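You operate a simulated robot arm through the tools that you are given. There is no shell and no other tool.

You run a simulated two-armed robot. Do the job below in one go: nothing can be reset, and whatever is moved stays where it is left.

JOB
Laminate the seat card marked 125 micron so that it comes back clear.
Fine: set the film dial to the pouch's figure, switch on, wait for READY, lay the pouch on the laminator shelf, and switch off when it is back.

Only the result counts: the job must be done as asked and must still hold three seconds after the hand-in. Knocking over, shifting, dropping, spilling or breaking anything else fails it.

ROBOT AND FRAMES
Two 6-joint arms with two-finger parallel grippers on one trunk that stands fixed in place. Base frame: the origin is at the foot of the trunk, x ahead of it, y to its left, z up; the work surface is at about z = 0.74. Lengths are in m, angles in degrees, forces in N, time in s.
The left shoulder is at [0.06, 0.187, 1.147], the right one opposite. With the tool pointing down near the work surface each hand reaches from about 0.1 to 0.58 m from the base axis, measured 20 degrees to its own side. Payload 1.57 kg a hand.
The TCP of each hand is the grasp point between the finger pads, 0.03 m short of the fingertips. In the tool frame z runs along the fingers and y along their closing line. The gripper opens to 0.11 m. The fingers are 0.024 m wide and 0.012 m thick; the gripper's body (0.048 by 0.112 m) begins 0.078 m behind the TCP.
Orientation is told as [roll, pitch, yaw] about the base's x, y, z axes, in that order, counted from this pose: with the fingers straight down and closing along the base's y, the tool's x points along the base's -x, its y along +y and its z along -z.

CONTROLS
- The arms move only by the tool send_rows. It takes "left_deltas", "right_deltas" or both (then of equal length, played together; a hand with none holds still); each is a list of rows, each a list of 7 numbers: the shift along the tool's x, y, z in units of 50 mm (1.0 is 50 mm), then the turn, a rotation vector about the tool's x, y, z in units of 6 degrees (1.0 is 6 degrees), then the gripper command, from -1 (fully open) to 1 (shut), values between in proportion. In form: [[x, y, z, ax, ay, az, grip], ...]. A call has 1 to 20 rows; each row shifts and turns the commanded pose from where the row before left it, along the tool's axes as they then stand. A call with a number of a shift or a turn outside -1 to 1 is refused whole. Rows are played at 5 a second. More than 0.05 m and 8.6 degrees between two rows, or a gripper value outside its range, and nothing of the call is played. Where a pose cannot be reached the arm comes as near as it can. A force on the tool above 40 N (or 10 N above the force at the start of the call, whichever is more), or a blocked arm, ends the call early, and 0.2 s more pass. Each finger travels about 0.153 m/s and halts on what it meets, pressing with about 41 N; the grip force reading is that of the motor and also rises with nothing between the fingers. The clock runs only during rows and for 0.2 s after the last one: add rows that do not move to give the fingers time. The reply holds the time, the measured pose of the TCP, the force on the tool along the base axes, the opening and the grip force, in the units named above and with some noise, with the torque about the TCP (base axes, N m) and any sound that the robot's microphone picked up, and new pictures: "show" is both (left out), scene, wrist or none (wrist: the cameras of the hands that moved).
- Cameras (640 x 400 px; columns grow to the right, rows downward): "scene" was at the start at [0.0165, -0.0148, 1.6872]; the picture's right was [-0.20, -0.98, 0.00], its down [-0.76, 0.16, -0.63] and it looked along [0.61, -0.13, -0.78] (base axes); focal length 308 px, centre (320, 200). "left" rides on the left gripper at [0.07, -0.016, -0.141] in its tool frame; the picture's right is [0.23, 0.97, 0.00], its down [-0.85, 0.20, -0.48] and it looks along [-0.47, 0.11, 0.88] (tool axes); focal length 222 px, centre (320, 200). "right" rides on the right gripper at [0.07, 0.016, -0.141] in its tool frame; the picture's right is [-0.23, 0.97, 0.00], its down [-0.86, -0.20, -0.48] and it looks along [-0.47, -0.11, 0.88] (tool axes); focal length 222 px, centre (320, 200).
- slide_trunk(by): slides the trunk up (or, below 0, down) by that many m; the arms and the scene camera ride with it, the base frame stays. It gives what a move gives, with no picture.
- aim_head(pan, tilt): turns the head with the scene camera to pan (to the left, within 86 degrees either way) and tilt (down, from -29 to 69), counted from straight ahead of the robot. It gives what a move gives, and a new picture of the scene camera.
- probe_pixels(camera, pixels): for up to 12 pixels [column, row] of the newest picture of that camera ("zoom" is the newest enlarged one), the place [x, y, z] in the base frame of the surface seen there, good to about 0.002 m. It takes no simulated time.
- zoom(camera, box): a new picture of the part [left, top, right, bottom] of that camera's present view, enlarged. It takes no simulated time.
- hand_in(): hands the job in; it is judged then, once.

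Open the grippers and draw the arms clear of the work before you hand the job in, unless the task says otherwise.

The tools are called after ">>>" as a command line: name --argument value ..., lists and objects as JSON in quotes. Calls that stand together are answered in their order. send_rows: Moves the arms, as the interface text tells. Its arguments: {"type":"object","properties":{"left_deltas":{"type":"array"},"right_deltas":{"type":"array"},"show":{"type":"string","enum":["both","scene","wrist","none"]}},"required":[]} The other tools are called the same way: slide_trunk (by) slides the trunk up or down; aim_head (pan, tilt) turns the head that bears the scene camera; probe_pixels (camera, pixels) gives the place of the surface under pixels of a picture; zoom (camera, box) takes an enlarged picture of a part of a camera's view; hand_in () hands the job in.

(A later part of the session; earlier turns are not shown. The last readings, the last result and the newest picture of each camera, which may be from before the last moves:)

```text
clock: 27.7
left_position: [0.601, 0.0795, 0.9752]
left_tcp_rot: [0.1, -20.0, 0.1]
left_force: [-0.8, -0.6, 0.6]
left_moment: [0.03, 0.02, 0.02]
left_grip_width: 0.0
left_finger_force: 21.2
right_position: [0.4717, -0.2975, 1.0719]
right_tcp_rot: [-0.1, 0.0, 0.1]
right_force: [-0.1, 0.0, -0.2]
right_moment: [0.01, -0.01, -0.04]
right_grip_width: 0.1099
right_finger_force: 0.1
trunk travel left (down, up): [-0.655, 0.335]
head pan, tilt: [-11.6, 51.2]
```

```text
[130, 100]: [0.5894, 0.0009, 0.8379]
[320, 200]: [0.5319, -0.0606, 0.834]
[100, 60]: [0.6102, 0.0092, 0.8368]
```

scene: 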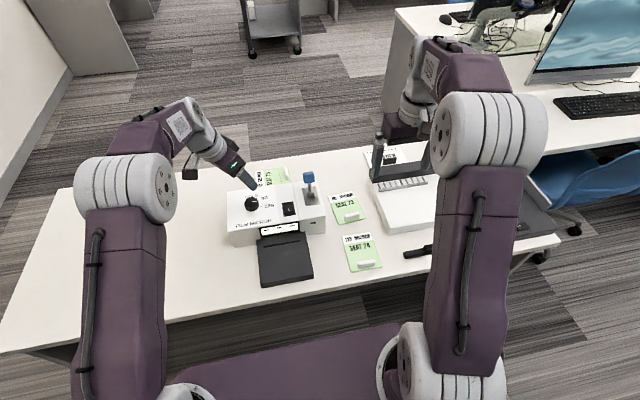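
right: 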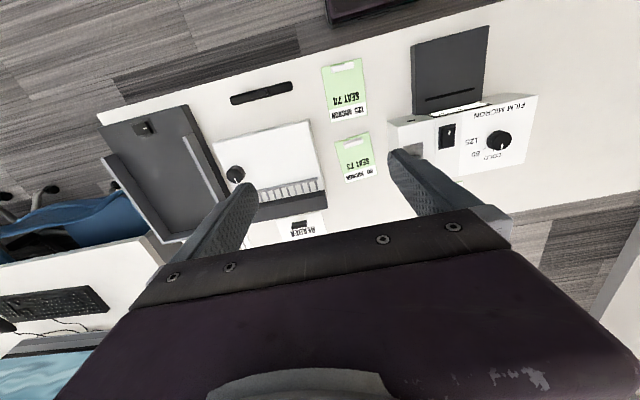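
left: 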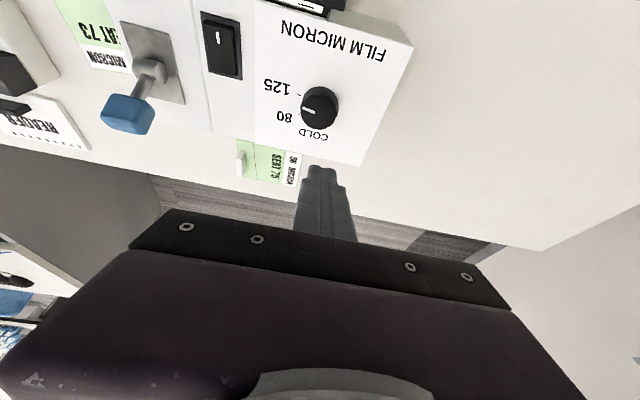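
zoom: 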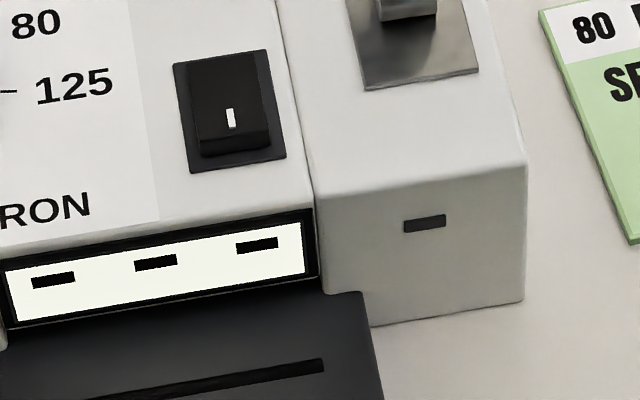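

The rocker's near end, with the white "I" mark at (232,118) in the zoom, stands raised, so it is off and that end must be pressed. I'll probe its geometry.

>>> probe_pixels --camera "zoom" --pixels '[[232, 118], [200, 135], [268, 128], [190, 70], [262, 60], [225, 95], [235, 145], [176, 66], [268, 52], [192, 172], [284, 157], [232, 132]]'

>>> zoom --camera "left" --box '[185, 0, 255, 90]'

```text
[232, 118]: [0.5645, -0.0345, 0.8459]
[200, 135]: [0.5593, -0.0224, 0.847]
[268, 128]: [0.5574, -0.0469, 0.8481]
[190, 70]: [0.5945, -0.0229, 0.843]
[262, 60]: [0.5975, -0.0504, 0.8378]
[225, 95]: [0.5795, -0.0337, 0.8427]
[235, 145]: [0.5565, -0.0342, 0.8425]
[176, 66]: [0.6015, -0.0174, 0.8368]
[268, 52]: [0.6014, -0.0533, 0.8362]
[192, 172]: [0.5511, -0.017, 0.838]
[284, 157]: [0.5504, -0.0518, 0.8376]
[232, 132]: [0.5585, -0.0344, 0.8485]
```

```text
4.44 times, centred on (220, 45) of left
```

zoom: 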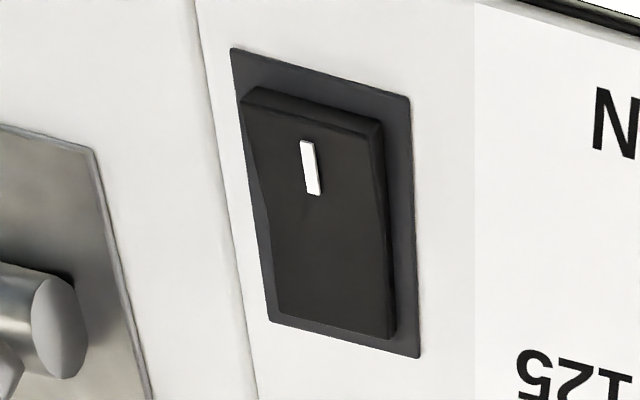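

The rocker spans x 0.557–0.597 and y -0.047 to -0.022, with its near end at z 0.848. I'll bring the closed left fingertips above its near end, staying at about z 0.92.

>>> send_rows --left_deltas '[[0.218, -0.456, 0.155, 0, 0, 0, 1], [0.218, -0.456, 0.155, 0, 0, 0, 1], [0.218, -0.456, 0.155, 0, 0, 0, 1], [0.218, -0.456, 0.155, 0, 0, 0, 1], [0.218, -0.456, 0.155, 0, 0, 0, 1], [0, 0, 0, 0, 0, 0, 1]]'

>>> zoom --camera "left" --box '[250, 80, 400, 220]'

```text
clock: 29.1
left_position: [0.5638, -0.0352, 0.9211]
left_tcp_rot: [0.0, -20.0, 0.1]
left_force: [-0.2, 0.4, 0.7]
left_moment: [-0.01, -0.01, 0.01]
left_grip_width: 0.0001
left_finger_force: 21.6
right_position: [0.4718, -0.2987, 1.0714]
right_tcp_rot: [-0.1, -0.1, 0.0]
right_force: [0.3, 0.9, -0.5]
right_moment: [-0.02, -0.01, 0.04]
right_grip_width: 0.1098
right_finger_force: 0.0
trunk travel left (down, up): [-0.655, 0.335]
head pan, tilt: [-11.6, 51.2]
```

scene: 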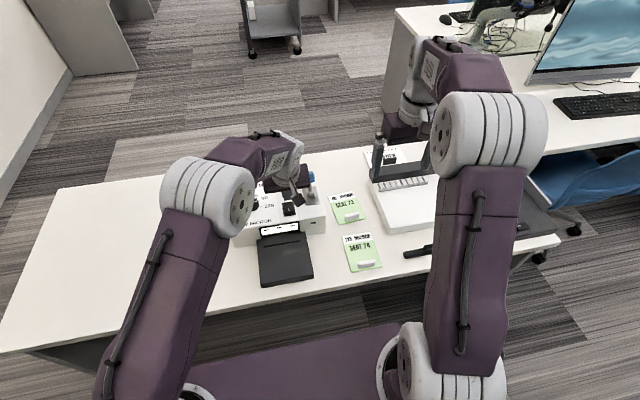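
left: 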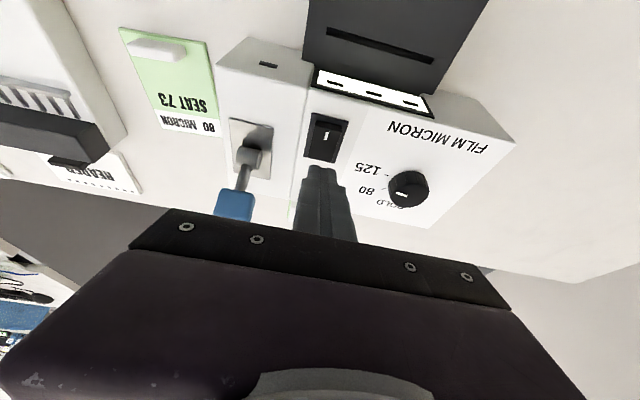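

```text
2.86 times, centred on (325, 150) of left
```

zoom: 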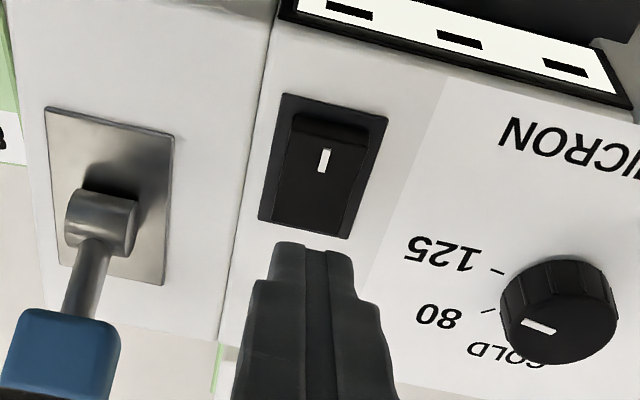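

The fingertips are lined up with the rocker at (320,130) and the lever is clear of the hand. I'll descend to just above it and then press in 2 mm steps.

>>> send_rows --left_deltas '[[0.13, 0, 0.357, 0, 0, 0, 1], [0.13, 0, 0.357, 0, 0, 0, 1], [0.0137, 0, 0.0376, 0, 0, 0, 1], [0.0137, 0, 0.0376, 0, 0, 0, 1], [0.0137, 0, 0.0376, 0, 0, 0, 1], [0.0137, 0, 0.0376, 0, 0, 0, 1], [0.0137, 0, 0.0376, 0, 0, 0, 1]]' --show "wrist"

>>> zoom --camera "left" --box '[250, 80, 400, 220]'

```text
clock: 30.7
left_position: [0.5626, -0.0355, 0.8756]
left_tcp_rot: [-0.1, -20.2, 0.1]
left_force: [-2.2, 2.7, 15.4]
left_moment: [0.09, 0.1, -0.02]
left_grip_width: 0.0
left_finger_force: 21.1
right_position: [0.4691, -0.2985, 1.074]
right_tcp_rot: [-0.1, -0.1, 0.0]
right_force: [0.1, 0.3, -0.6]
right_moment: [0.01, -0.03, 0.05]
right_grip_width: 0.1101
right_finger_force: 0.0
trunk travel left (down, up): [-0.655, 0.335]
head pan, tilt: [-11.6, 51.2]
```

left: 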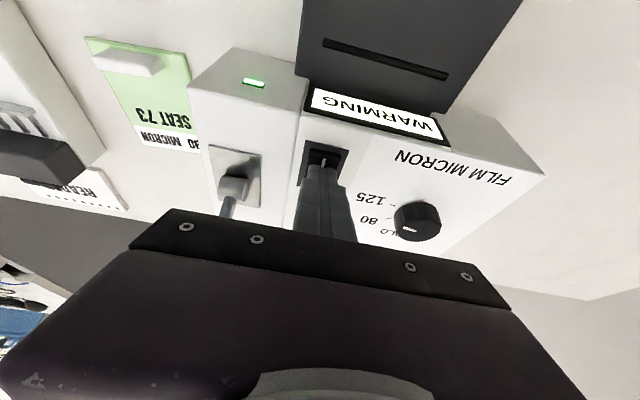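

```text
2.86 times, centred on (325, 150) of left
```

zoom: 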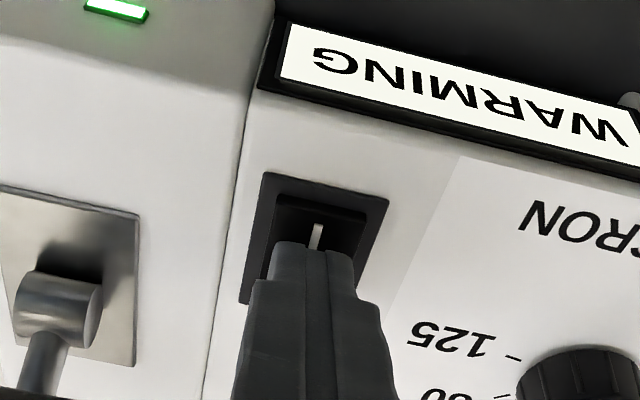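

The display now reads WARMING and the green lamp is lit, so the machine is on. I'll lift the left hand clear and draw it back to the left.

>>> send_rows --left_deltas '[[-0.137, 0, -0.376, 0, 0, 0, 1], [-0.137, 0, -0.376, 0, 0, 0, 1], [-0.137, 0, -0.376, 0, 0, 0, 1], [0.193, 0.7, -0.203, 0, 0, 0, 1], [0.193, 0.7, -0.203, 0, 0, 0, 1], [0.193, 0.7, -0.203, 0, 0, 0, 1], [0.193, 0.7, -0.203, 0, 0, 0, 1], [0.193, 0.7, -0.203, 0, 0, 0, 1], [0.193, 0.7, -0.203, 0, 0, 0, 1], [0.193, 0.7, -0.203, 0, 0, 0, 1], [0.193, 0.7, -0.203, 0, 0, 0, 1]]' --show "scene"

>>> zoom --camera "scene" --box '[220, 170, 400, 290]'

```text
clock: 33.1
left_position: [0.4635, 0.2507, 0.98]
left_tcp_rot: [0.0, -20.1, 0.1]
left_force: [0.4, 0.2, -0.2]
left_moment: [-0.01, -0.05, 0.0]
left_grip_width: 0.0
left_finger_force: 21.7
right_position: [0.4718, -0.2967, 1.0719]
right_tcp_rot: [-0.2, 0.0, 0.1]
right_force: [0.0, -0.2, -1.0]
right_moment: [-0.02, 0.01, 0.03]
right_grip_width: 0.11
right_finger_force: 0.1
trunk travel left (down, up): [-0.655, 0.335]
head pan, tilt: [-11.6, 51.2]
```

scene: 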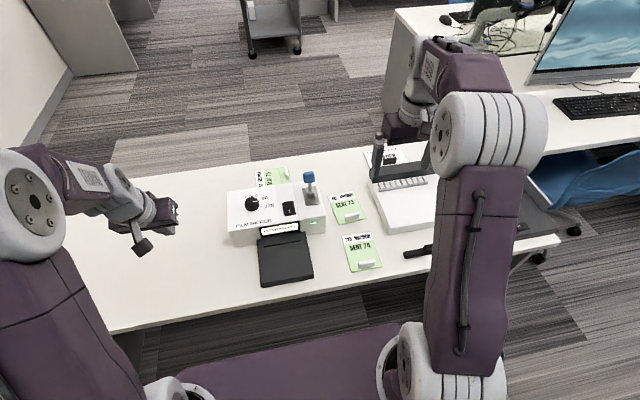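

```text
3.33 times, centred on (310, 230) of scene
```

zoom: 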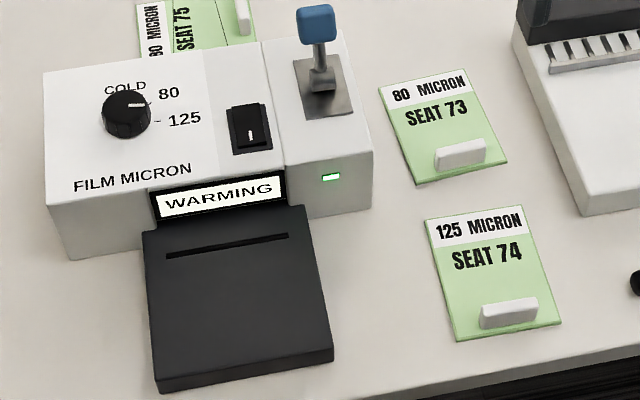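

The left hand is clear. I'll double-check the pointer against the 125 tick in a tighter scene view, since the knob is now unobstructed.

>>> zoom --camera "scene" --box '[238, 185, 283, 220]'

```text
11.43 times, centred on (260, 202) of scene
```

zoom: 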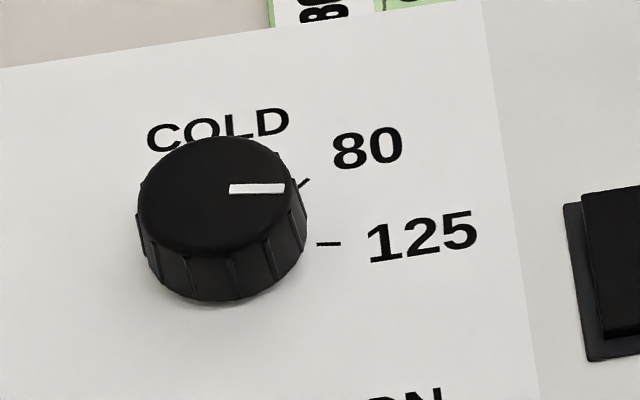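

>>> probe_pixels --camera "zoom" --pixels '[[233, 189], [258, 188], [282, 187], [319, 243], [338, 244], [300, 186], [307, 180], [142, 193], [295, 193], [217, 140], [217, 245], [218, 192]]'

```text
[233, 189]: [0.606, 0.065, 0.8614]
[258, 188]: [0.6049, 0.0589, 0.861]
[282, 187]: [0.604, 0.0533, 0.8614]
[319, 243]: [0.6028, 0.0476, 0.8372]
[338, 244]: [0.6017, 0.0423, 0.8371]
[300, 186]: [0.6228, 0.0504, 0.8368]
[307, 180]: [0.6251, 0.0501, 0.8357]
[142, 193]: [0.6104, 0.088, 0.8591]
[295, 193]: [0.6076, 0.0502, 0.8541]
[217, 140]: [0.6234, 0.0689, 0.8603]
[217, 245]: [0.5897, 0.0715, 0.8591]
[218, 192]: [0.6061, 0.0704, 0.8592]
```

The pointer line measures -99.7° against the tick's roughly -99° to -102°, so the dial is right. While it warms up I'll measure the shelf and the SEAT 74 card and tab for the right hand.

>>> zoom --camera "scene" --box '[250, 215, 400, 295]'

>>> probe_pixels --camera "scene" --pixels '[[262, 240], [282, 240], [303, 238], [265, 260], [285, 260], [306, 258], [267, 278], [286, 277], [308, 274], [271, 246], [306, 241], [290, 286]]'

```text
4.27 times, centred on (325, 255) of scene
```

zoom: 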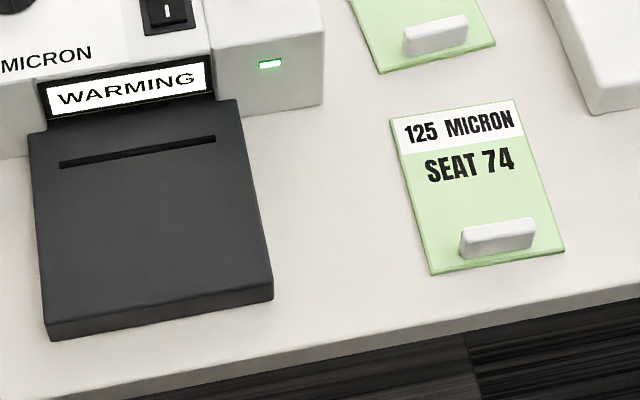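

```text
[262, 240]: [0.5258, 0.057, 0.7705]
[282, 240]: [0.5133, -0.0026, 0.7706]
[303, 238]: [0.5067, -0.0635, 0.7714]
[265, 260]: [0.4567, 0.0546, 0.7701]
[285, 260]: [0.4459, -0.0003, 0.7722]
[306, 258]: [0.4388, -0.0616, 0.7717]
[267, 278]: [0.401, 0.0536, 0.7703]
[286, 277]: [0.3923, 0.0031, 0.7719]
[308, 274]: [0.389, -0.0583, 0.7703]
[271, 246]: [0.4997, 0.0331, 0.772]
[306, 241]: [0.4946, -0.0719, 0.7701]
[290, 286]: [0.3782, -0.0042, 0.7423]
```

>>> probe_pixels --camera "zoom" --pixels '[[34, 138], [235, 104], [48, 318], [268, 283], [62, 164], [214, 138], [393, 121], [511, 103], [433, 269], [561, 248], [467, 233], [530, 223]]'

>>> probe_pixels --camera "zoom" --pixels '[[464, 250], [533, 240], [498, 228], [498, 246], [500, 222], [475, 140], [455, 180], [540, 200]]'

```text
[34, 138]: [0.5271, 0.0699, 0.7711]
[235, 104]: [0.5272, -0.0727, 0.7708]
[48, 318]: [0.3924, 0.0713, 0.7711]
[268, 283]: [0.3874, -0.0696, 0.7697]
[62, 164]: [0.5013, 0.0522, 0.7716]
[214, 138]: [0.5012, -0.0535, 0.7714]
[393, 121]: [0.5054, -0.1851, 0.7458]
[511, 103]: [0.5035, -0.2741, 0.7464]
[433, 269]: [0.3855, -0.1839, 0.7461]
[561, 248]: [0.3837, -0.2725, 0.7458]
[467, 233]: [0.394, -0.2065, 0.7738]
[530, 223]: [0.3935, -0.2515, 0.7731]
```

```text
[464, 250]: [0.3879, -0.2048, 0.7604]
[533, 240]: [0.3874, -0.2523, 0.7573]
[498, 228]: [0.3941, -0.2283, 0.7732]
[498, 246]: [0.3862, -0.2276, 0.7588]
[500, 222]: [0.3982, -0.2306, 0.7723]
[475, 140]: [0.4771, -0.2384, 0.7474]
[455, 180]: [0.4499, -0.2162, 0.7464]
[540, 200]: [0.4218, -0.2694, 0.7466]
```

The shelf is flat at z 0.771 with its centre near (0.459, 0). The card spans x 0.3845–0.5045 and y -0.2735 to -0.1845, and its tab is centred at (0.393, -0.2285) with its top at 0.773. I'll turn the right hand 90° so its fingers close along x.

>>> send_rows --right_deltas '[[0, 0, 0, 0, 0, -1, -1], [0, 0, 0, 0, 0, -1, -1], [0, 0, 0, 0, 0, -1, -1], [0, 0, 0, 0, 0, -1, -1], [0, 0, 0, 0, 0, -1, -1], [0, 0, 0, 0, 0, -1, -1], [0, 0, 0, 0, 0, -1, -1], [0, 0, 0, 0, 0, -1, -1], [0, 0, 0, 0, 0, -1, -1], [0, 0, 0, 0, 0, -1, -1], [0, 0, 0, 0, 0, -1, -1], [0, 0, 0, 0, 0, -1, -1], [0, 0, 0, 0, 0, -1, -1], [0, 0, 0, 0, 0, -1, -1], [0, 0, 0, 0, 0, -1, -1]]'

```text
clock: 36.3
left_position: [0.4653, 0.2489, 0.9805]
left_tcp_rot: [0.0, -20.0, 0.0]
left_force: [-0.5, 0.3, -0.8]
left_moment: [0.03, 0.0, -0.02]
left_grip_width: 0.0002
left_finger_force: 21.3
right_position: [0.4704, -0.2987, 1.0731]
right_tcp_rot: [0.0, 0.0, 90.2]
right_force: [-0.2, -1.3, -0.4]
right_moment: [-0.03, 0.01, 0.04]
right_grip_width: 0.11
right_finger_force: 0.0
trunk travel left (down, up): [-0.655, 0.335]
head pan, tilt: [-11.6, 51.2]
```

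scene: 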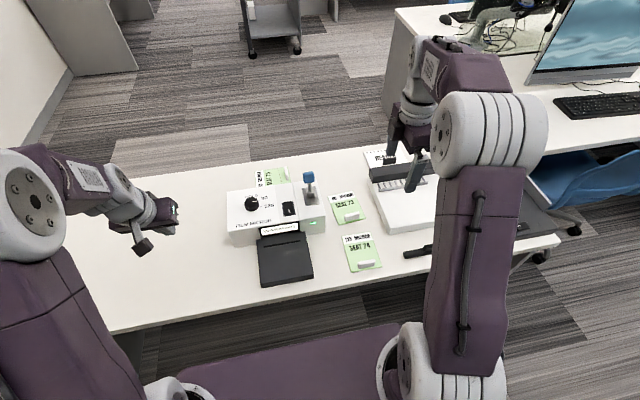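
right: 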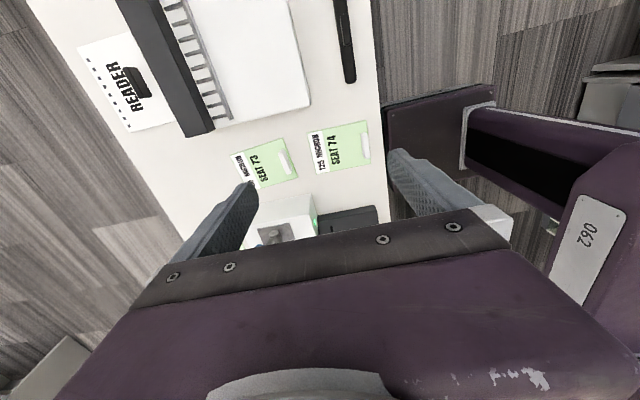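

The right hand reached yaw 90. I'll move it horizontally over the tab first, then down to z 0.88.

>>> send_rows --right_deltas '[[-0.467, 0.523, 0, 0, 0, 0, -1], [-0.467, 0.523, 0, 0, 0, 0, -1], [-0.467, 0.523, 0, 0, 0, 0, -1], [0, 0, 0.76, 0, 0, 0, -1], [0, 0, 0.76, 0, 0, 0, -1], [0, 0, 0.76, 0, 0, 0, -0.4], [0, 0, 0.76, 0, 0, 0, -0.4], [0, 0, 0.76, 0, 0, 0, -0.4], [0, 0, 0, 0, 0, 0, -0.4]]'

>>> zoom --camera "scene" --box '[230, 190, 400, 300]'

```text
clock: 38.3
left_position: [0.4639, 0.2498, 0.9795]
left_tcp_rot: [-0.1, -20.0, 0.0]
left_force: [0.2, -0.4, -0.7]
left_moment: [0.02, -0.02, -0.02]
left_grip_width: 0.0
left_finger_force: 21.3
right_position: [0.392, -0.2307, 0.881]
right_tcp_rot: [0.0, 0.0, 90.0]
right_force: [0.4, -0.5, 1.0]
right_moment: [-0.04, -0.01, 0.02]
right_grip_width: 0.0769
right_finger_force: 0.0
trunk travel left (down, up): [-0.655, 0.335]
head pan, tilt: [-11.6, 51.2]
```

scene: 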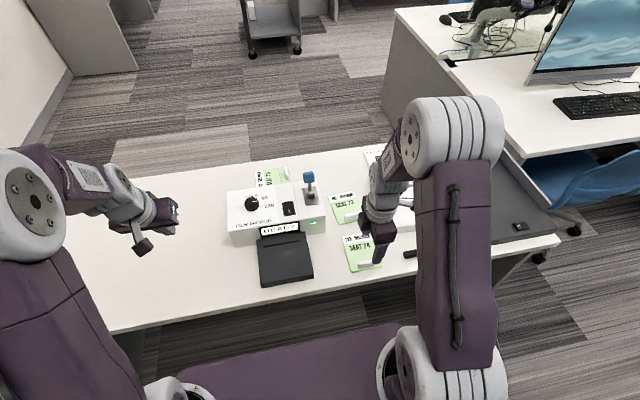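
right: 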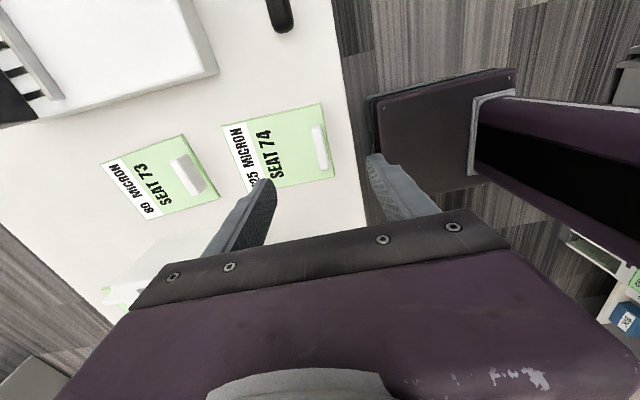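

```text
3.64 times, centred on (315, 245) of scene
```

zoom: 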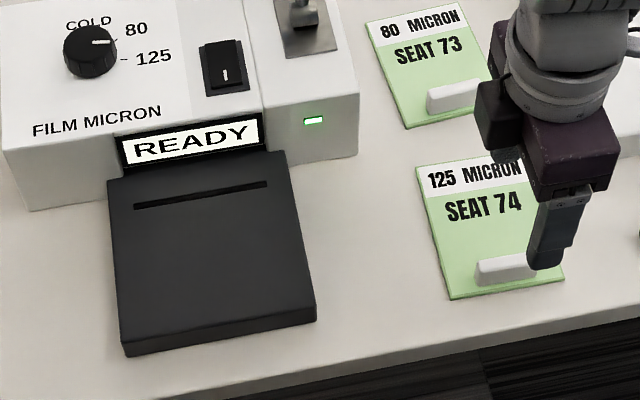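

The display already shows READY. The tab at (319,148) in the right view lies directly under the TCP, so I'll descend to TCP z≈0.782 with the fingers straddling it.

>>> send_rows --right_deltas '[[0, 0, 0.495, 0, 0, 0, -0.4], [0, 0, 0.495, 0, 0, 0, -0.4], [0, 0, 0.495, 0, 0, 0, -0.4], [0, 0, 0.495, 0, 0, 0, -0.4], [0, 0, 0, 0, 0, 0, -0.4]]'

>>> zoom --camera "right" --box '[220, 80, 430, 230]'

```text
clock: 39.5
left_position: [0.4645, 0.2489, 0.9804]
left_tcp_rot: [0.0, -20.0, 0.0]
left_force: [0.7, -1.1, 0.3]
left_moment: [0.01, 0.01, -0.01]
left_grip_width: 0.0
left_finger_force: 20.8
right_position: [0.3945, -0.2268, 0.7848]
right_tcp_rot: [0.0, 0.0, 90.1]
right_force: [-0.4, -0.9, -0.2]
right_moment: [-0.03, -0.01, 0.02]
right_grip_width: 0.0773
right_finger_force: 0.0
trunk travel left (down, up): [-0.655, 0.335]
head pan, tilt: [-11.6, 51.2]
```

scene: 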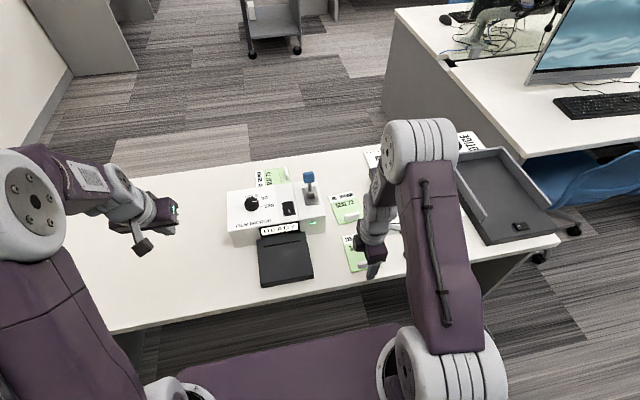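
right: 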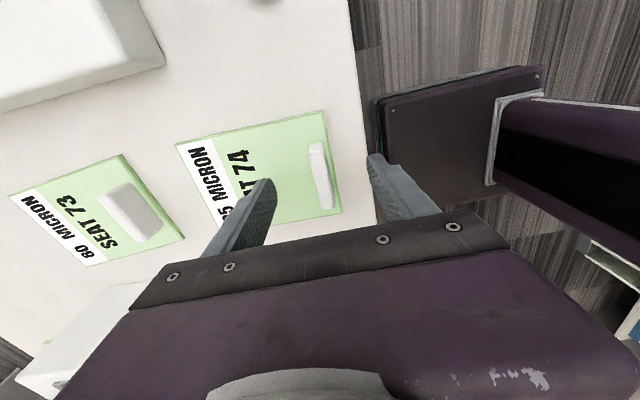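

```text
2.67 times, centred on (325, 155) of right
```

zoom: 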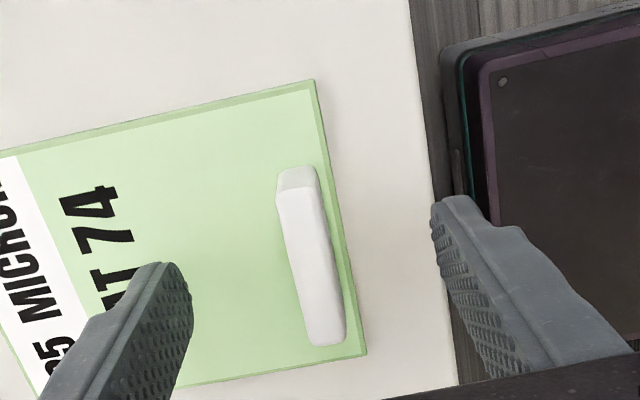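

The fingers straddle the tab with the tips about 5 mm above the card. I'll close on the tab.

>>> send_rows --right_deltas '[[0, 0, 0, 0, 0, 0, 0.2], [0, 0, 0, 0, 0, 0, 0.6], [0, 0, 0, 0, 0, 0, 1], [0, 0, 0, 0, 0, 0, 1]]' --show "wrist"

>>> zoom --camera "right" --box '[220, 80, 430, 230]'

```text
clock: 40.5
left_position: [0.4642, 0.2497, 0.982]
left_tcp_rot: [-0.1, -19.9, -0.1]
left_force: [0.4, 0.7, -0.4]
left_moment: [0.0, -0.02, 0.0]
left_grip_width: 0.0
left_finger_force: 21.7
right_position: [0.3938, -0.2263, 0.7854]
right_tcp_rot: [0.1, 0.0, 90.0]
right_force: [0.3, 0.7, -0.3]
right_moment: [0.02, 0.03, 0.01]
right_grip_width: 0.0105
right_finger_force: 28.5
trunk travel left (down, up): [-0.655, 0.335]
head pan, tilt: [-11.6, 51.2]
```

right: 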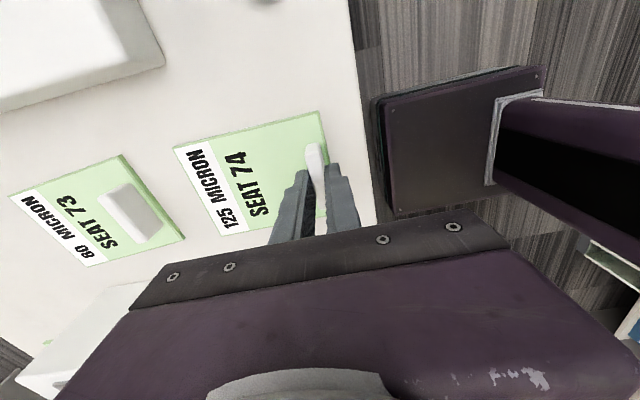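

```text
2.67 times, centred on (325, 155) of right
```

zoom: 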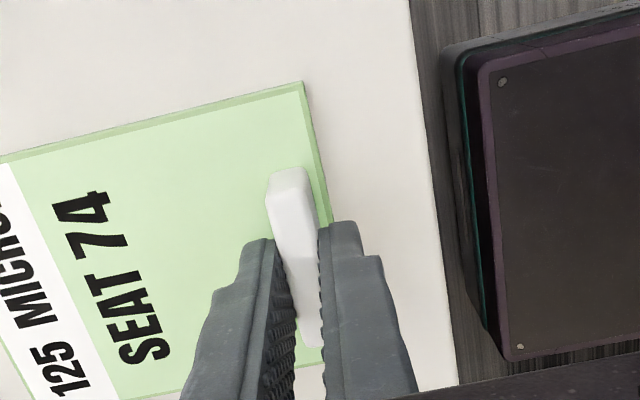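

The tab is gripped at a width of 10.5 mm. I'll lift it 80 mm slowly and check that the card hangs level.

>>> send_rows --right_deltas '[[0, 0, -0.2, 0, 0, 0, 1], [0, 0, -0.3, 0, 0, 0, 1], [0, 0, -0.4, 0, 0, 0, 1], [0, 0, -0.4, 0, 0, 0, 1], [0, 0, -0.3, 0, 0, 0, 1], [0, 0, 0, 0, 0, 0, 1]]'

>>> zoom --camera "scene" --box '[230, 190, 420, 310]'

```text
clock: 41.9
left_position: [0.4646, 0.2483, 0.981]
left_tcp_rot: [0.1, -20.0, 0.0]
left_force: [0.1, 0.5, -1.1]
left_moment: [-0.01, 0.01, -0.02]
left_grip_width: 0.0001
left_finger_force: 21.3
right_position: [0.3911, -0.2302, 0.8643]
right_tcp_rot: [0.0, 0.1, 90.1]
right_force: [-1.1, 0.5, 0.0]
right_moment: [-0.01, 0.04, -0.01]
right_grip_width: 0.0108
right_finger_force: 28.7
trunk travel left (down, up): [-0.655, 0.335]
head pan, tilt: [-11.6, 51.2]
```

scene: 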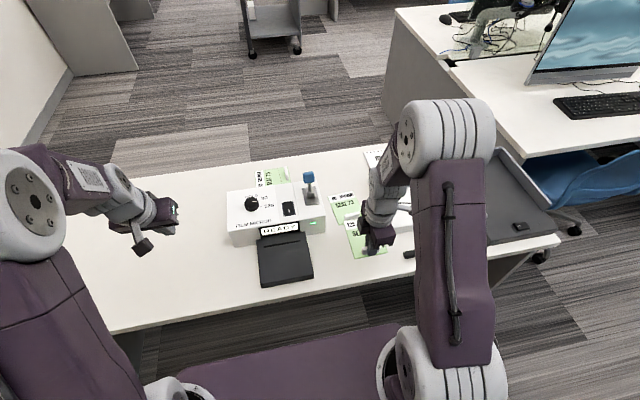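
right: 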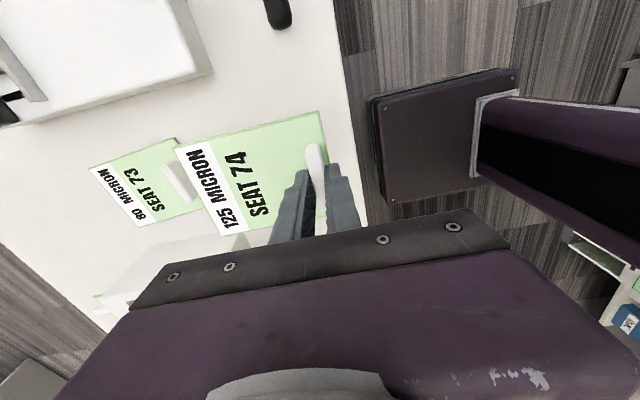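

```text
3.33 times, centred on (325, 250) of scene
```

zoom: 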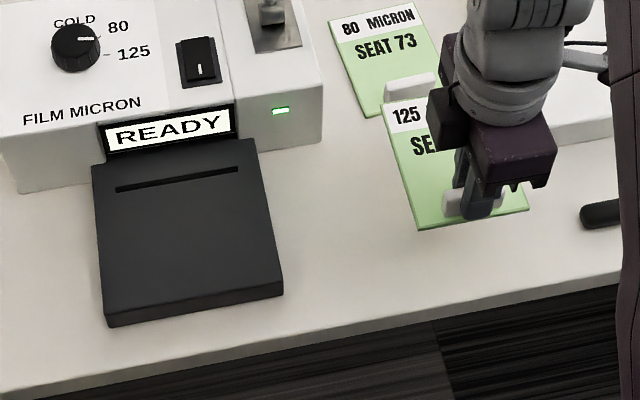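

The card hangs level from the grip. I'll carry it sideways to y≈0 above the shelf, staying clear of the laminator front at x 0.53.

>>> send_rows --right_deltas '[[-0.4, 0, 0, 0, 0, 0, 1], [-0.6, 0, 0, 0, 0, 0, 1], [-0.6, 0, 0, 0, 0, 0, 1], [-0.6, 0, 0, 0, 0, 0, 1], [-0.6, 0, 0, 0, 0, 0, 1], [-0.6, 0, 0, 0, 0, 0, 1], [-0.6, 0, 0, 0, 0, 0, 1], [-0.4, 0, 0, 0, 0, 0, 1], [-0.17, -0.29, 0, 0, 0, 0, 1], [0, 0, 0, 0, 0, 0, 1]]'

>>> zoom --camera "scene" --box '[220, 180, 380, 300]'

```text
clock: 44.1
left_position: [0.4647, 0.2495, 0.981]
left_tcp_rot: [0.0, -20.0, 0.0]
left_force: [-0.1, -0.3, 0.1]
left_moment: [0.01, 0.0, 0.02]
left_grip_width: 0.0
left_finger_force: 21.3
right_position: [0.4075, -0.0006, 0.8644]
right_tcp_rot: [0.0, 0.0, 90.1]
right_force: [0.5, 0.7, -1.1]
right_moment: [0.02, 0.02, -0.01]
right_grip_width: 0.0104
right_finger_force: 28.4
trunk travel left (down, up): [-0.655, 0.335]
head pan, tilt: [-11.6, 51.2]
```

scene: 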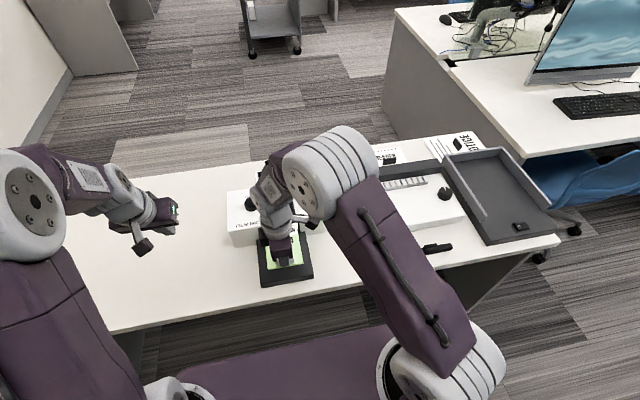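
right: 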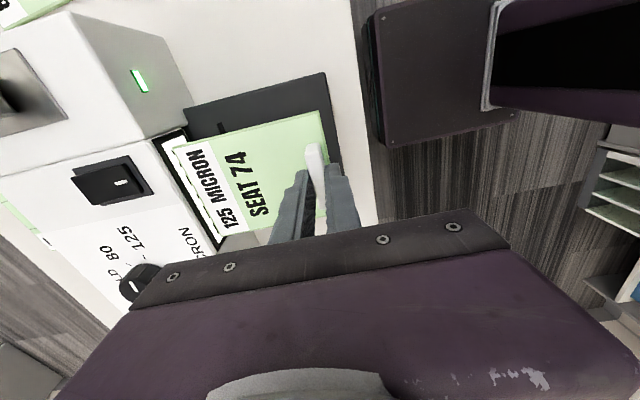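

```text
3.33 times, centred on (300, 240) of scene
```

zoom: 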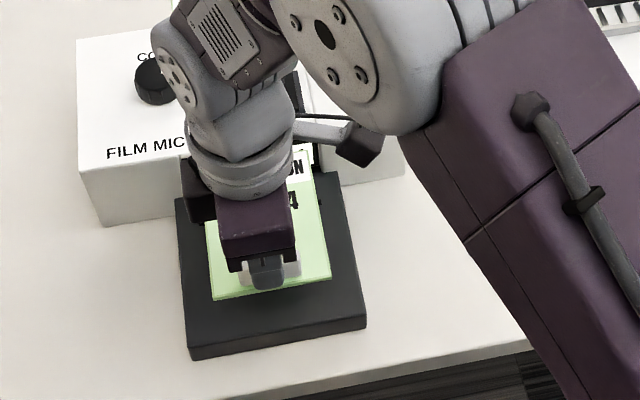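

The card is over the shelf. I'll check its corners with probes before lowering.

>>> zoom --camera "right" --box '[150, 60, 370, 260]'

>>> probe_pixels --camera "right" --pixels '[[318, 115], [178, 151], [222, 232], [326, 200], [200, 153], [300, 122], [325, 85], [335, 150], [318, 148], [190, 115], [130, 100], [350, 215]]'

```text
2.00 times, centred on (260, 160) of right
```

zoom: 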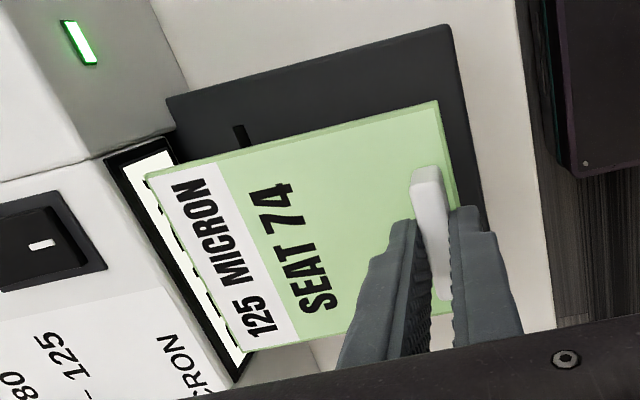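

```text
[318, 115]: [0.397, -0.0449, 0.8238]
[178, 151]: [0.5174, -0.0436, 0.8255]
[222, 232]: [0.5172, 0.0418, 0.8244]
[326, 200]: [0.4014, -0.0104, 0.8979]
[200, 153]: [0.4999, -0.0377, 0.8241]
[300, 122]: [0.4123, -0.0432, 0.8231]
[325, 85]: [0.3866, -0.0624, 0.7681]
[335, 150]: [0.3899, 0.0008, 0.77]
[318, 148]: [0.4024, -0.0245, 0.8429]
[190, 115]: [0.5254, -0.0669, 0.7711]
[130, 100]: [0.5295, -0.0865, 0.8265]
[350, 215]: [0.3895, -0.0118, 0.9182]
```

The card is level, spans x 0.397–0.5175 and y ±0.044, and has its top at z 0.824, so it is well centred over the shelf. I'll lower it about 46 mm, ending in 1 mm steps.

>>> send_rows --right_deltas '[[0, 0, 0.3, 0, 0, 0, 1], [0, 0, 0.3, 0, 0, 0, 1], [0, 0, 0.28, 0, 0, 0, 1], [0, 0, 0.02, 0, 0, 0, 1], [0, 0, 0.02, 0, 0, 0, 1], [0, 0, 0, 0, 0, 0, 1]]' --show "wrist"

>>> probe_pixels --camera "right" --pixels '[[200, 153], [300, 122], [325, 85], [190, 115]]'

```text
clock: 45.5
left_position: [0.4644, 0.248, 0.9813]
left_tcp_rot: [0.0, -20.0, 0.1]
left_force: [-0.1, -0.1, 0.0]
left_moment: [0.03, 0.01, 0.02]
left_grip_width: 0.0001
left_finger_force: 21.2
right_position: [0.4071, -0.0004, 0.816]
right_tcp_rot: [0.0, 0.0, 89.9]
right_force: [0.7, 0.1, -0.3]
right_moment: [-0.01, -0.01, -0.02]
right_grip_width: 0.0105
right_finger_force: 28.2
trunk travel left (down, up): [-0.655, 0.335]
head pan, tilt: [-11.6, 51.2]
```

right: 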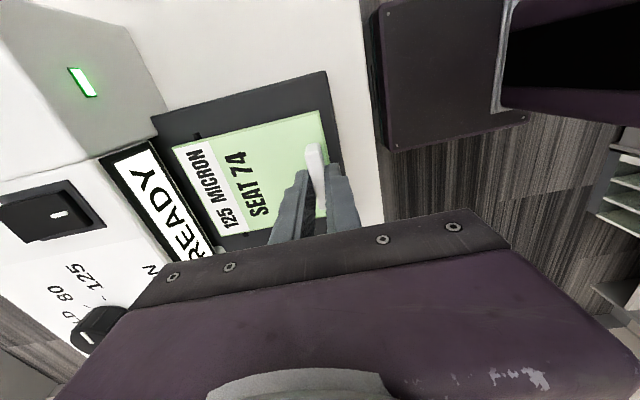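

```text
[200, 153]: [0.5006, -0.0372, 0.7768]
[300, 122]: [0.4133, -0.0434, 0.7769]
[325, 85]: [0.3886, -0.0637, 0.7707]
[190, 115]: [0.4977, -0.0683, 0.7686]
```

The card's top is at z 0.777 over a shelf at 0.7705, so about 1 mm remains. I'll ease down in fine steps and watch the force.

>>> send_rows --right_deltas '[[0, 0, 0.015, 0, 0, 0, 1], [0, 0, 0.015, 0, 0, 0, 1], [0, 0, 0, 0, 0, 0, 1]]' --show "none"

```text
clock: 46.3
left_position: [0.4658, 0.2486, 0.9816]
left_tcp_rot: [0.0, -20.0, 0.1]
left_force: [0.4, -0.7, 0.6]
left_moment: [0.02, 0.03, -0.03]
left_grip_width: 0.0
left_finger_force: 21.0
right_position: [0.4086, 0.001, 0.8148]
right_tcp_rot: [-0.1, 0.0, 90.0]
right_force: [1.3, 0.7, 0.1]
right_moment: [0.01, -0.05, 0.01]
right_grip_width: 0.0107
right_finger_force: 28.8
trunk travel left (down, up): [-0.655, 0.335]
head pan, tilt: [-11.6, 51.2]
```

There is no contact force yet. I'll go down one more millimetre.

>>> send_rows --right_deltas '[[0, 0, 0.012, 0, 0, 0, 1], [0, 0, 0.012, 0, 0, 0, 1], [0, 0, 0, 0, 0, 0, 1]]' --show "wrist"

>>> probe_pixels --camera "right" --pixels '[[200, 153], [300, 122], [230, 180], [325, 85], [310, 95], [340, 190]]'

```text
clock: 47.1
left_position: [0.4644, 0.249, 0.9804]
left_tcp_rot: [0.2, -20.0, 0.0]
left_force: [0.1, -0.6, 0.4]
left_moment: [0.0, 0.01, 0.02]
left_grip_width: 0.0
left_finger_force: 21.4
right_position: [0.4073, 0.0009, 0.8143]
right_tcp_rot: [0.0, 0.0, 90.0]
right_force: [2.2, -0.5, 4.6]
right_moment: [-0.04, -0.04, 0.03]
right_grip_width: 0.0106
right_finger_force: 28.2
trunk travel left (down, up): [-0.655, 0.335]
head pan, tilt: [-11.6, 51.2]
```

right: 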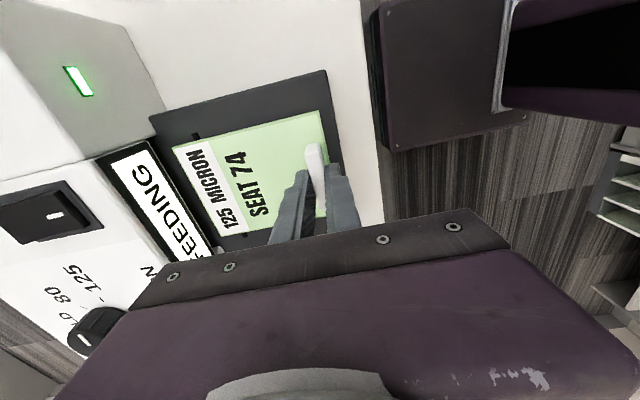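

```text
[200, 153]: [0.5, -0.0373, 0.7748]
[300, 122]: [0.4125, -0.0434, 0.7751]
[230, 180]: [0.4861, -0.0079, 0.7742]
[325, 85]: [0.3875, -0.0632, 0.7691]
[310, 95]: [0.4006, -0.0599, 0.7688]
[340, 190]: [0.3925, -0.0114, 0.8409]
```

The display shows FEEDING and the card rests on the shelf with 4.6 N of contact force. I'll open the fingers and lift straight up at once.

>>> send_rows --right_deltas '[[0, 0, 0, 0, 0, 0, -1], [0, 0, -0.3, 0, 0, 0, -1], [0, 0, -0.8, 0, 0, 0, -1], [0, 0, -0.8, 0, 0, 0, -1], [0, 0, -0.8, 0, 0, 0, -1]]'

>>> zoom --camera "right" --box '[100, 40, 400, 240]'

```text
clock: 48.3
left_position: [0.464, 0.249, 0.9822]
left_tcp_rot: [0.0, -19.9, 0.0]
left_force: [0.1, 0.0, -0.1]
left_moment: [-0.02, -0.01, -0.05]
left_grip_width: 0.0
left_finger_force: 21.1
right_position: [0.406, 0.0019, 0.9505]
right_tcp_rot: [0.0, 0.1, 90.0]
right_force: [0.1, -0.4, -0.3]
right_moment: [-0.01, -0.02, 0.0]
right_grip_width: 0.1101
right_finger_force: 0.1
trunk travel left (down, up): [-0.655, 0.335]
head pan, tilt: [-11.6, 51.2]
```

scene: 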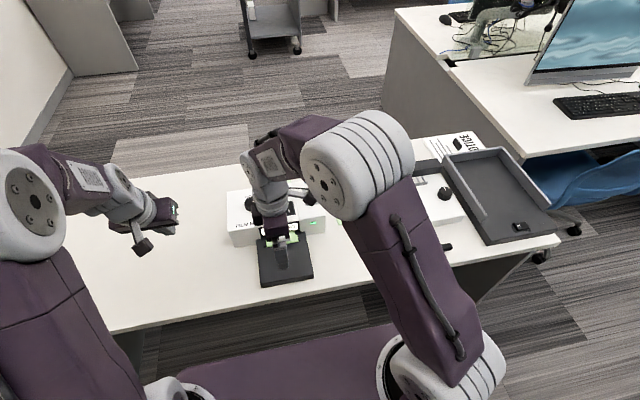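
right: 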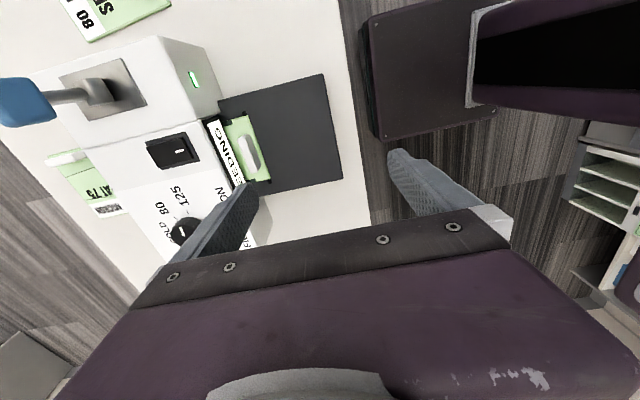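

```text
2.00 times, centred on (250, 140) of right
```

zoom: 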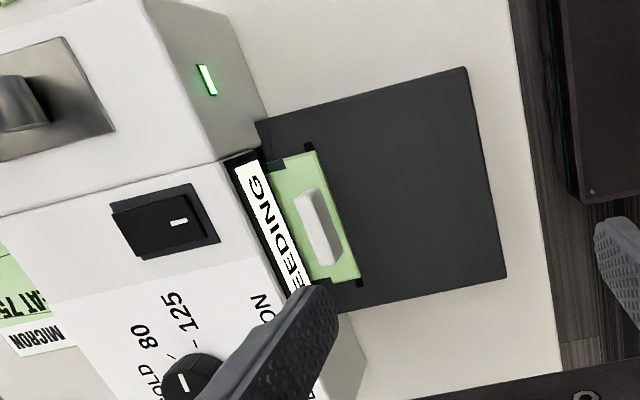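

The machine is drawing the card in, and its tab at (250,155) is near the mouth. I'll move the right hand clear to the right and watch the scene.

>>> send_rows --right_deltas '[[0.7, 0, -0.2, 0, 0, 0, -1], [0.7, 0, -0.2, 0, 0, 0, -1], [0.7, 0, -0.2, 0, 0, 0, -1], [0.7, 0, -0.2, 0, 0, 0, -1], [0.7, 0, 0, 0, 0, 0, -1], [0.7, 0, 0, 0, 0, 0, -1], [0.7, 0, 0, 0, 0, 0, -1], [0.7, 0, 0, 0, 0, 0, -1]]' --show "scene"

>>> zoom --camera "scene" --box '[220, 170, 380, 300]'

```text
clock: 50.1
left_position: [0.464, 0.2475, 0.98]
left_tcp_rot: [0.1, -20.0, 0.0]
left_force: [-0.2, -1.1, 0.1]
left_moment: [0.01, -0.01, -0.01]
left_grip_width: 0.0
left_finger_force: 20.9
right_position: [0.4051, -0.2802, 0.9901]
right_tcp_rot: [0.1, 0.1, 90.0]
right_force: [-0.6, 0.2, -1.0]
right_moment: [-0.01, -0.03, 0.0]
right_grip_width: 0.11
right_finger_force: 0.0
trunk travel left (down, up): [-0.655, 0.335]
head pan, tilt: [-11.6, 51.2]
```

scene: 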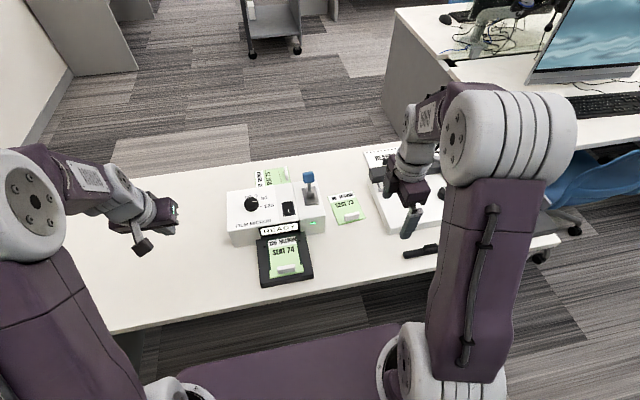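

```text
3.08 times, centred on (300, 235) of scene
```

zoom: 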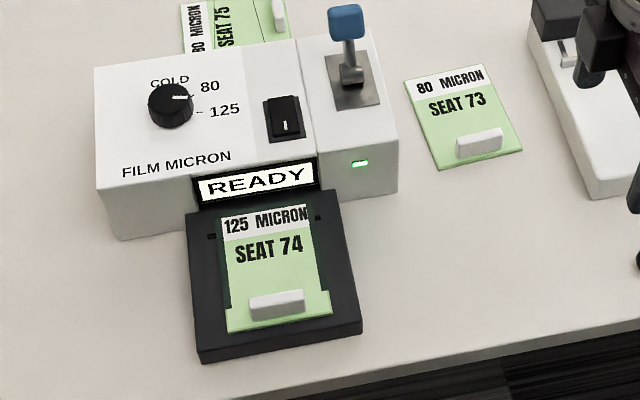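

The card has come back onto the shelf and the display reads READY again. I'll look closely at the returned card.

>>> zoom --camera "scene" --box '[255, 225, 320, 285]'

>>> probe_pixels --camera "zoom" --pixels '[[180, 100], [410, 80], [190, 350], [450, 320], [250, 200], [320, 300]]'

```text
6.67 times, centred on (288, 255) of scene
```

zoom: 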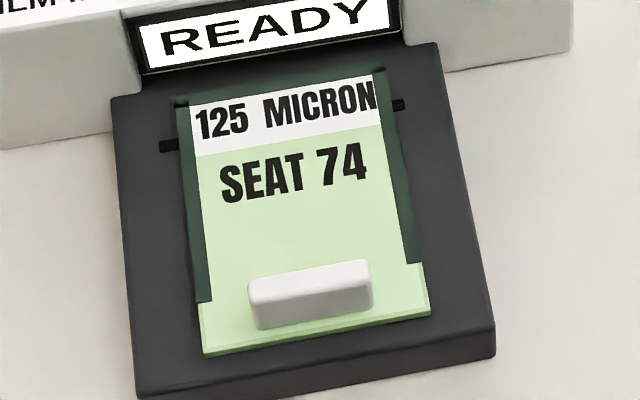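

```text
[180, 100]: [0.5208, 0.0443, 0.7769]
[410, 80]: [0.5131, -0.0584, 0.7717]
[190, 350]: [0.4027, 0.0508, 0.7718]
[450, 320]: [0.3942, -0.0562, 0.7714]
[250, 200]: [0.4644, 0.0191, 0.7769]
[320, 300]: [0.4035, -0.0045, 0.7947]
```

The returned card shows a clear transparent border and crisp print, and it rests on the shelf. Next comes switching off at the rocker's far end, so I'll check the rocker and lever positions.

>>> zoom --camera "scene" --box '[270, 160, 330, 230]'

>>> probe_pixels --camera "scene" --pixels '[[308, 172], [303, 178], [313, 177], [308, 182], [289, 205], [286, 203], [292, 203], [290, 212], [309, 175]]'

```text
5.71 times, centred on (300, 195) of scene
```

zoom: 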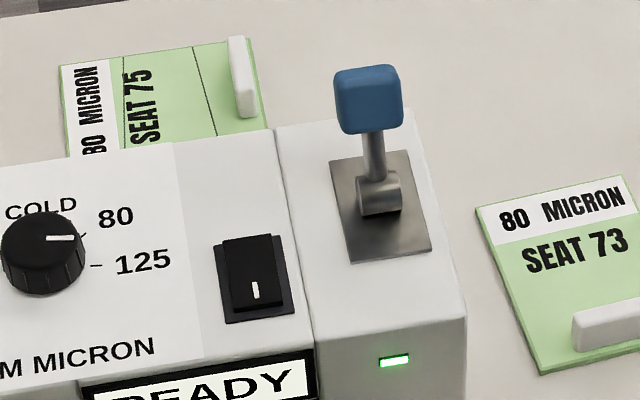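

```text
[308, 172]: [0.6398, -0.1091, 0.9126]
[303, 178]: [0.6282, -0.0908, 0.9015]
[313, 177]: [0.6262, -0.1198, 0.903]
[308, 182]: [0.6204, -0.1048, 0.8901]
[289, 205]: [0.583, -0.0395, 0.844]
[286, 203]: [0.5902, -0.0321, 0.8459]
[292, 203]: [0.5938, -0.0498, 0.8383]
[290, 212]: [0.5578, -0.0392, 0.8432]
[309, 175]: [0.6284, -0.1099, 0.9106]
```

The lever head is at x≥0.62, so it stays clear of the hand. The rocker's far end is raised near (0.592, -0.035, 0.847). I'll bring the closed left fingertips above that end.

>>> send_rows --left_deltas '[[-0.229, -0.63, 0.202, 0, 0, 0, 1], [-0.229, -0.63, 0.202, 0, 0, 0, 1], [-0.229, -0.63, 0.202, 0, 0, 0, 1], [-0.229, -0.63, 0.202, 0, 0, 0, 1], [-0.229, -0.63, 0.202, 0, 0, 0, 1], [-0.229, -0.63, 0.202, 0, 0, 0, 1], [-0.229, -0.63, 0.202, 0, 0, 0, 1], [-0.229, -0.63, 0.202, 0, 0, 0, 1], [-0.229, -0.63, 0.202, 0, 0, 0, 1], [0, 0, 0, 0, 0, 0, 1]]'

>>> zoom --camera "left" --box '[220, 60, 420, 220]'

```text
clock: 52.3
left_position: [0.5928, -0.0377, 0.9313]
left_tcp_rot: [0.0, -20.0, 0.1]
left_force: [0.3, -0.5, 0.6]
left_moment: [0.0, 0.01, 0.0]
left_grip_width: 0.0
left_finger_force: 21.1
right_position: [0.4043, -0.2794, 0.9907]
right_tcp_rot: [0.1, 0.0, 90.1]
right_force: [-0.2, 0.6, -0.1]
right_moment: [-0.03, -0.01, 0.01]
right_grip_width: 0.1096
right_finger_force: 0.0
trunk travel left (down, up): [-0.655, 0.335]
head pan, tilt: [-11.6, 51.2]
```

scene: 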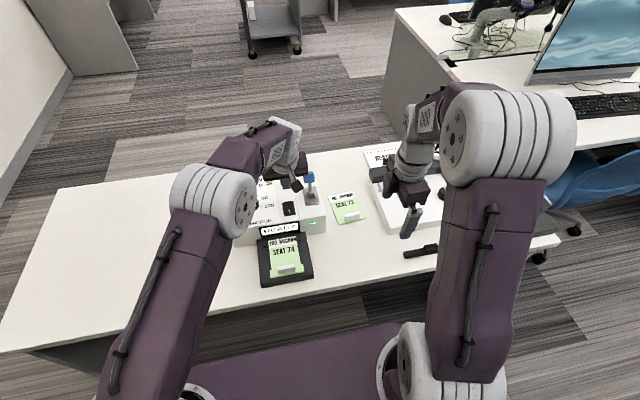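
left: 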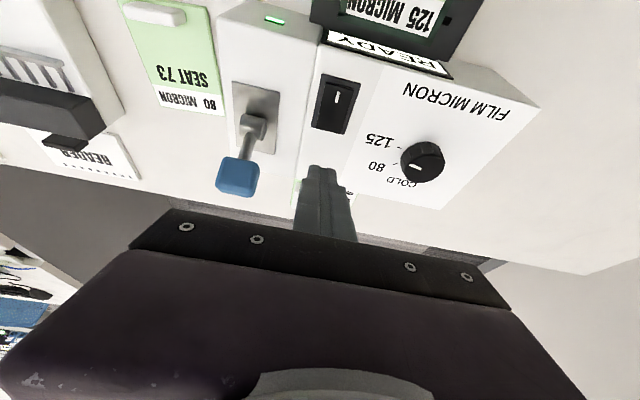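

```text
2.50 times, centred on (320, 140) of left
```

zoom: 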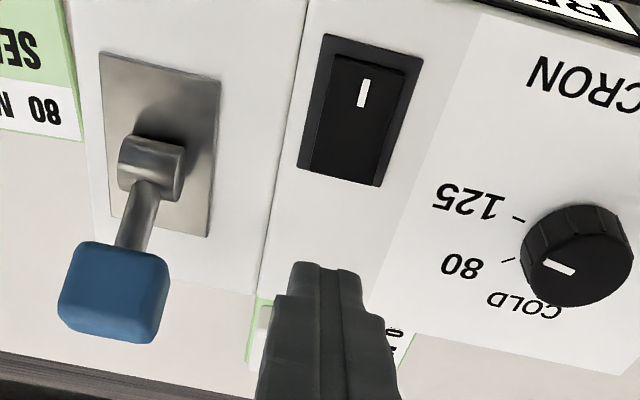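

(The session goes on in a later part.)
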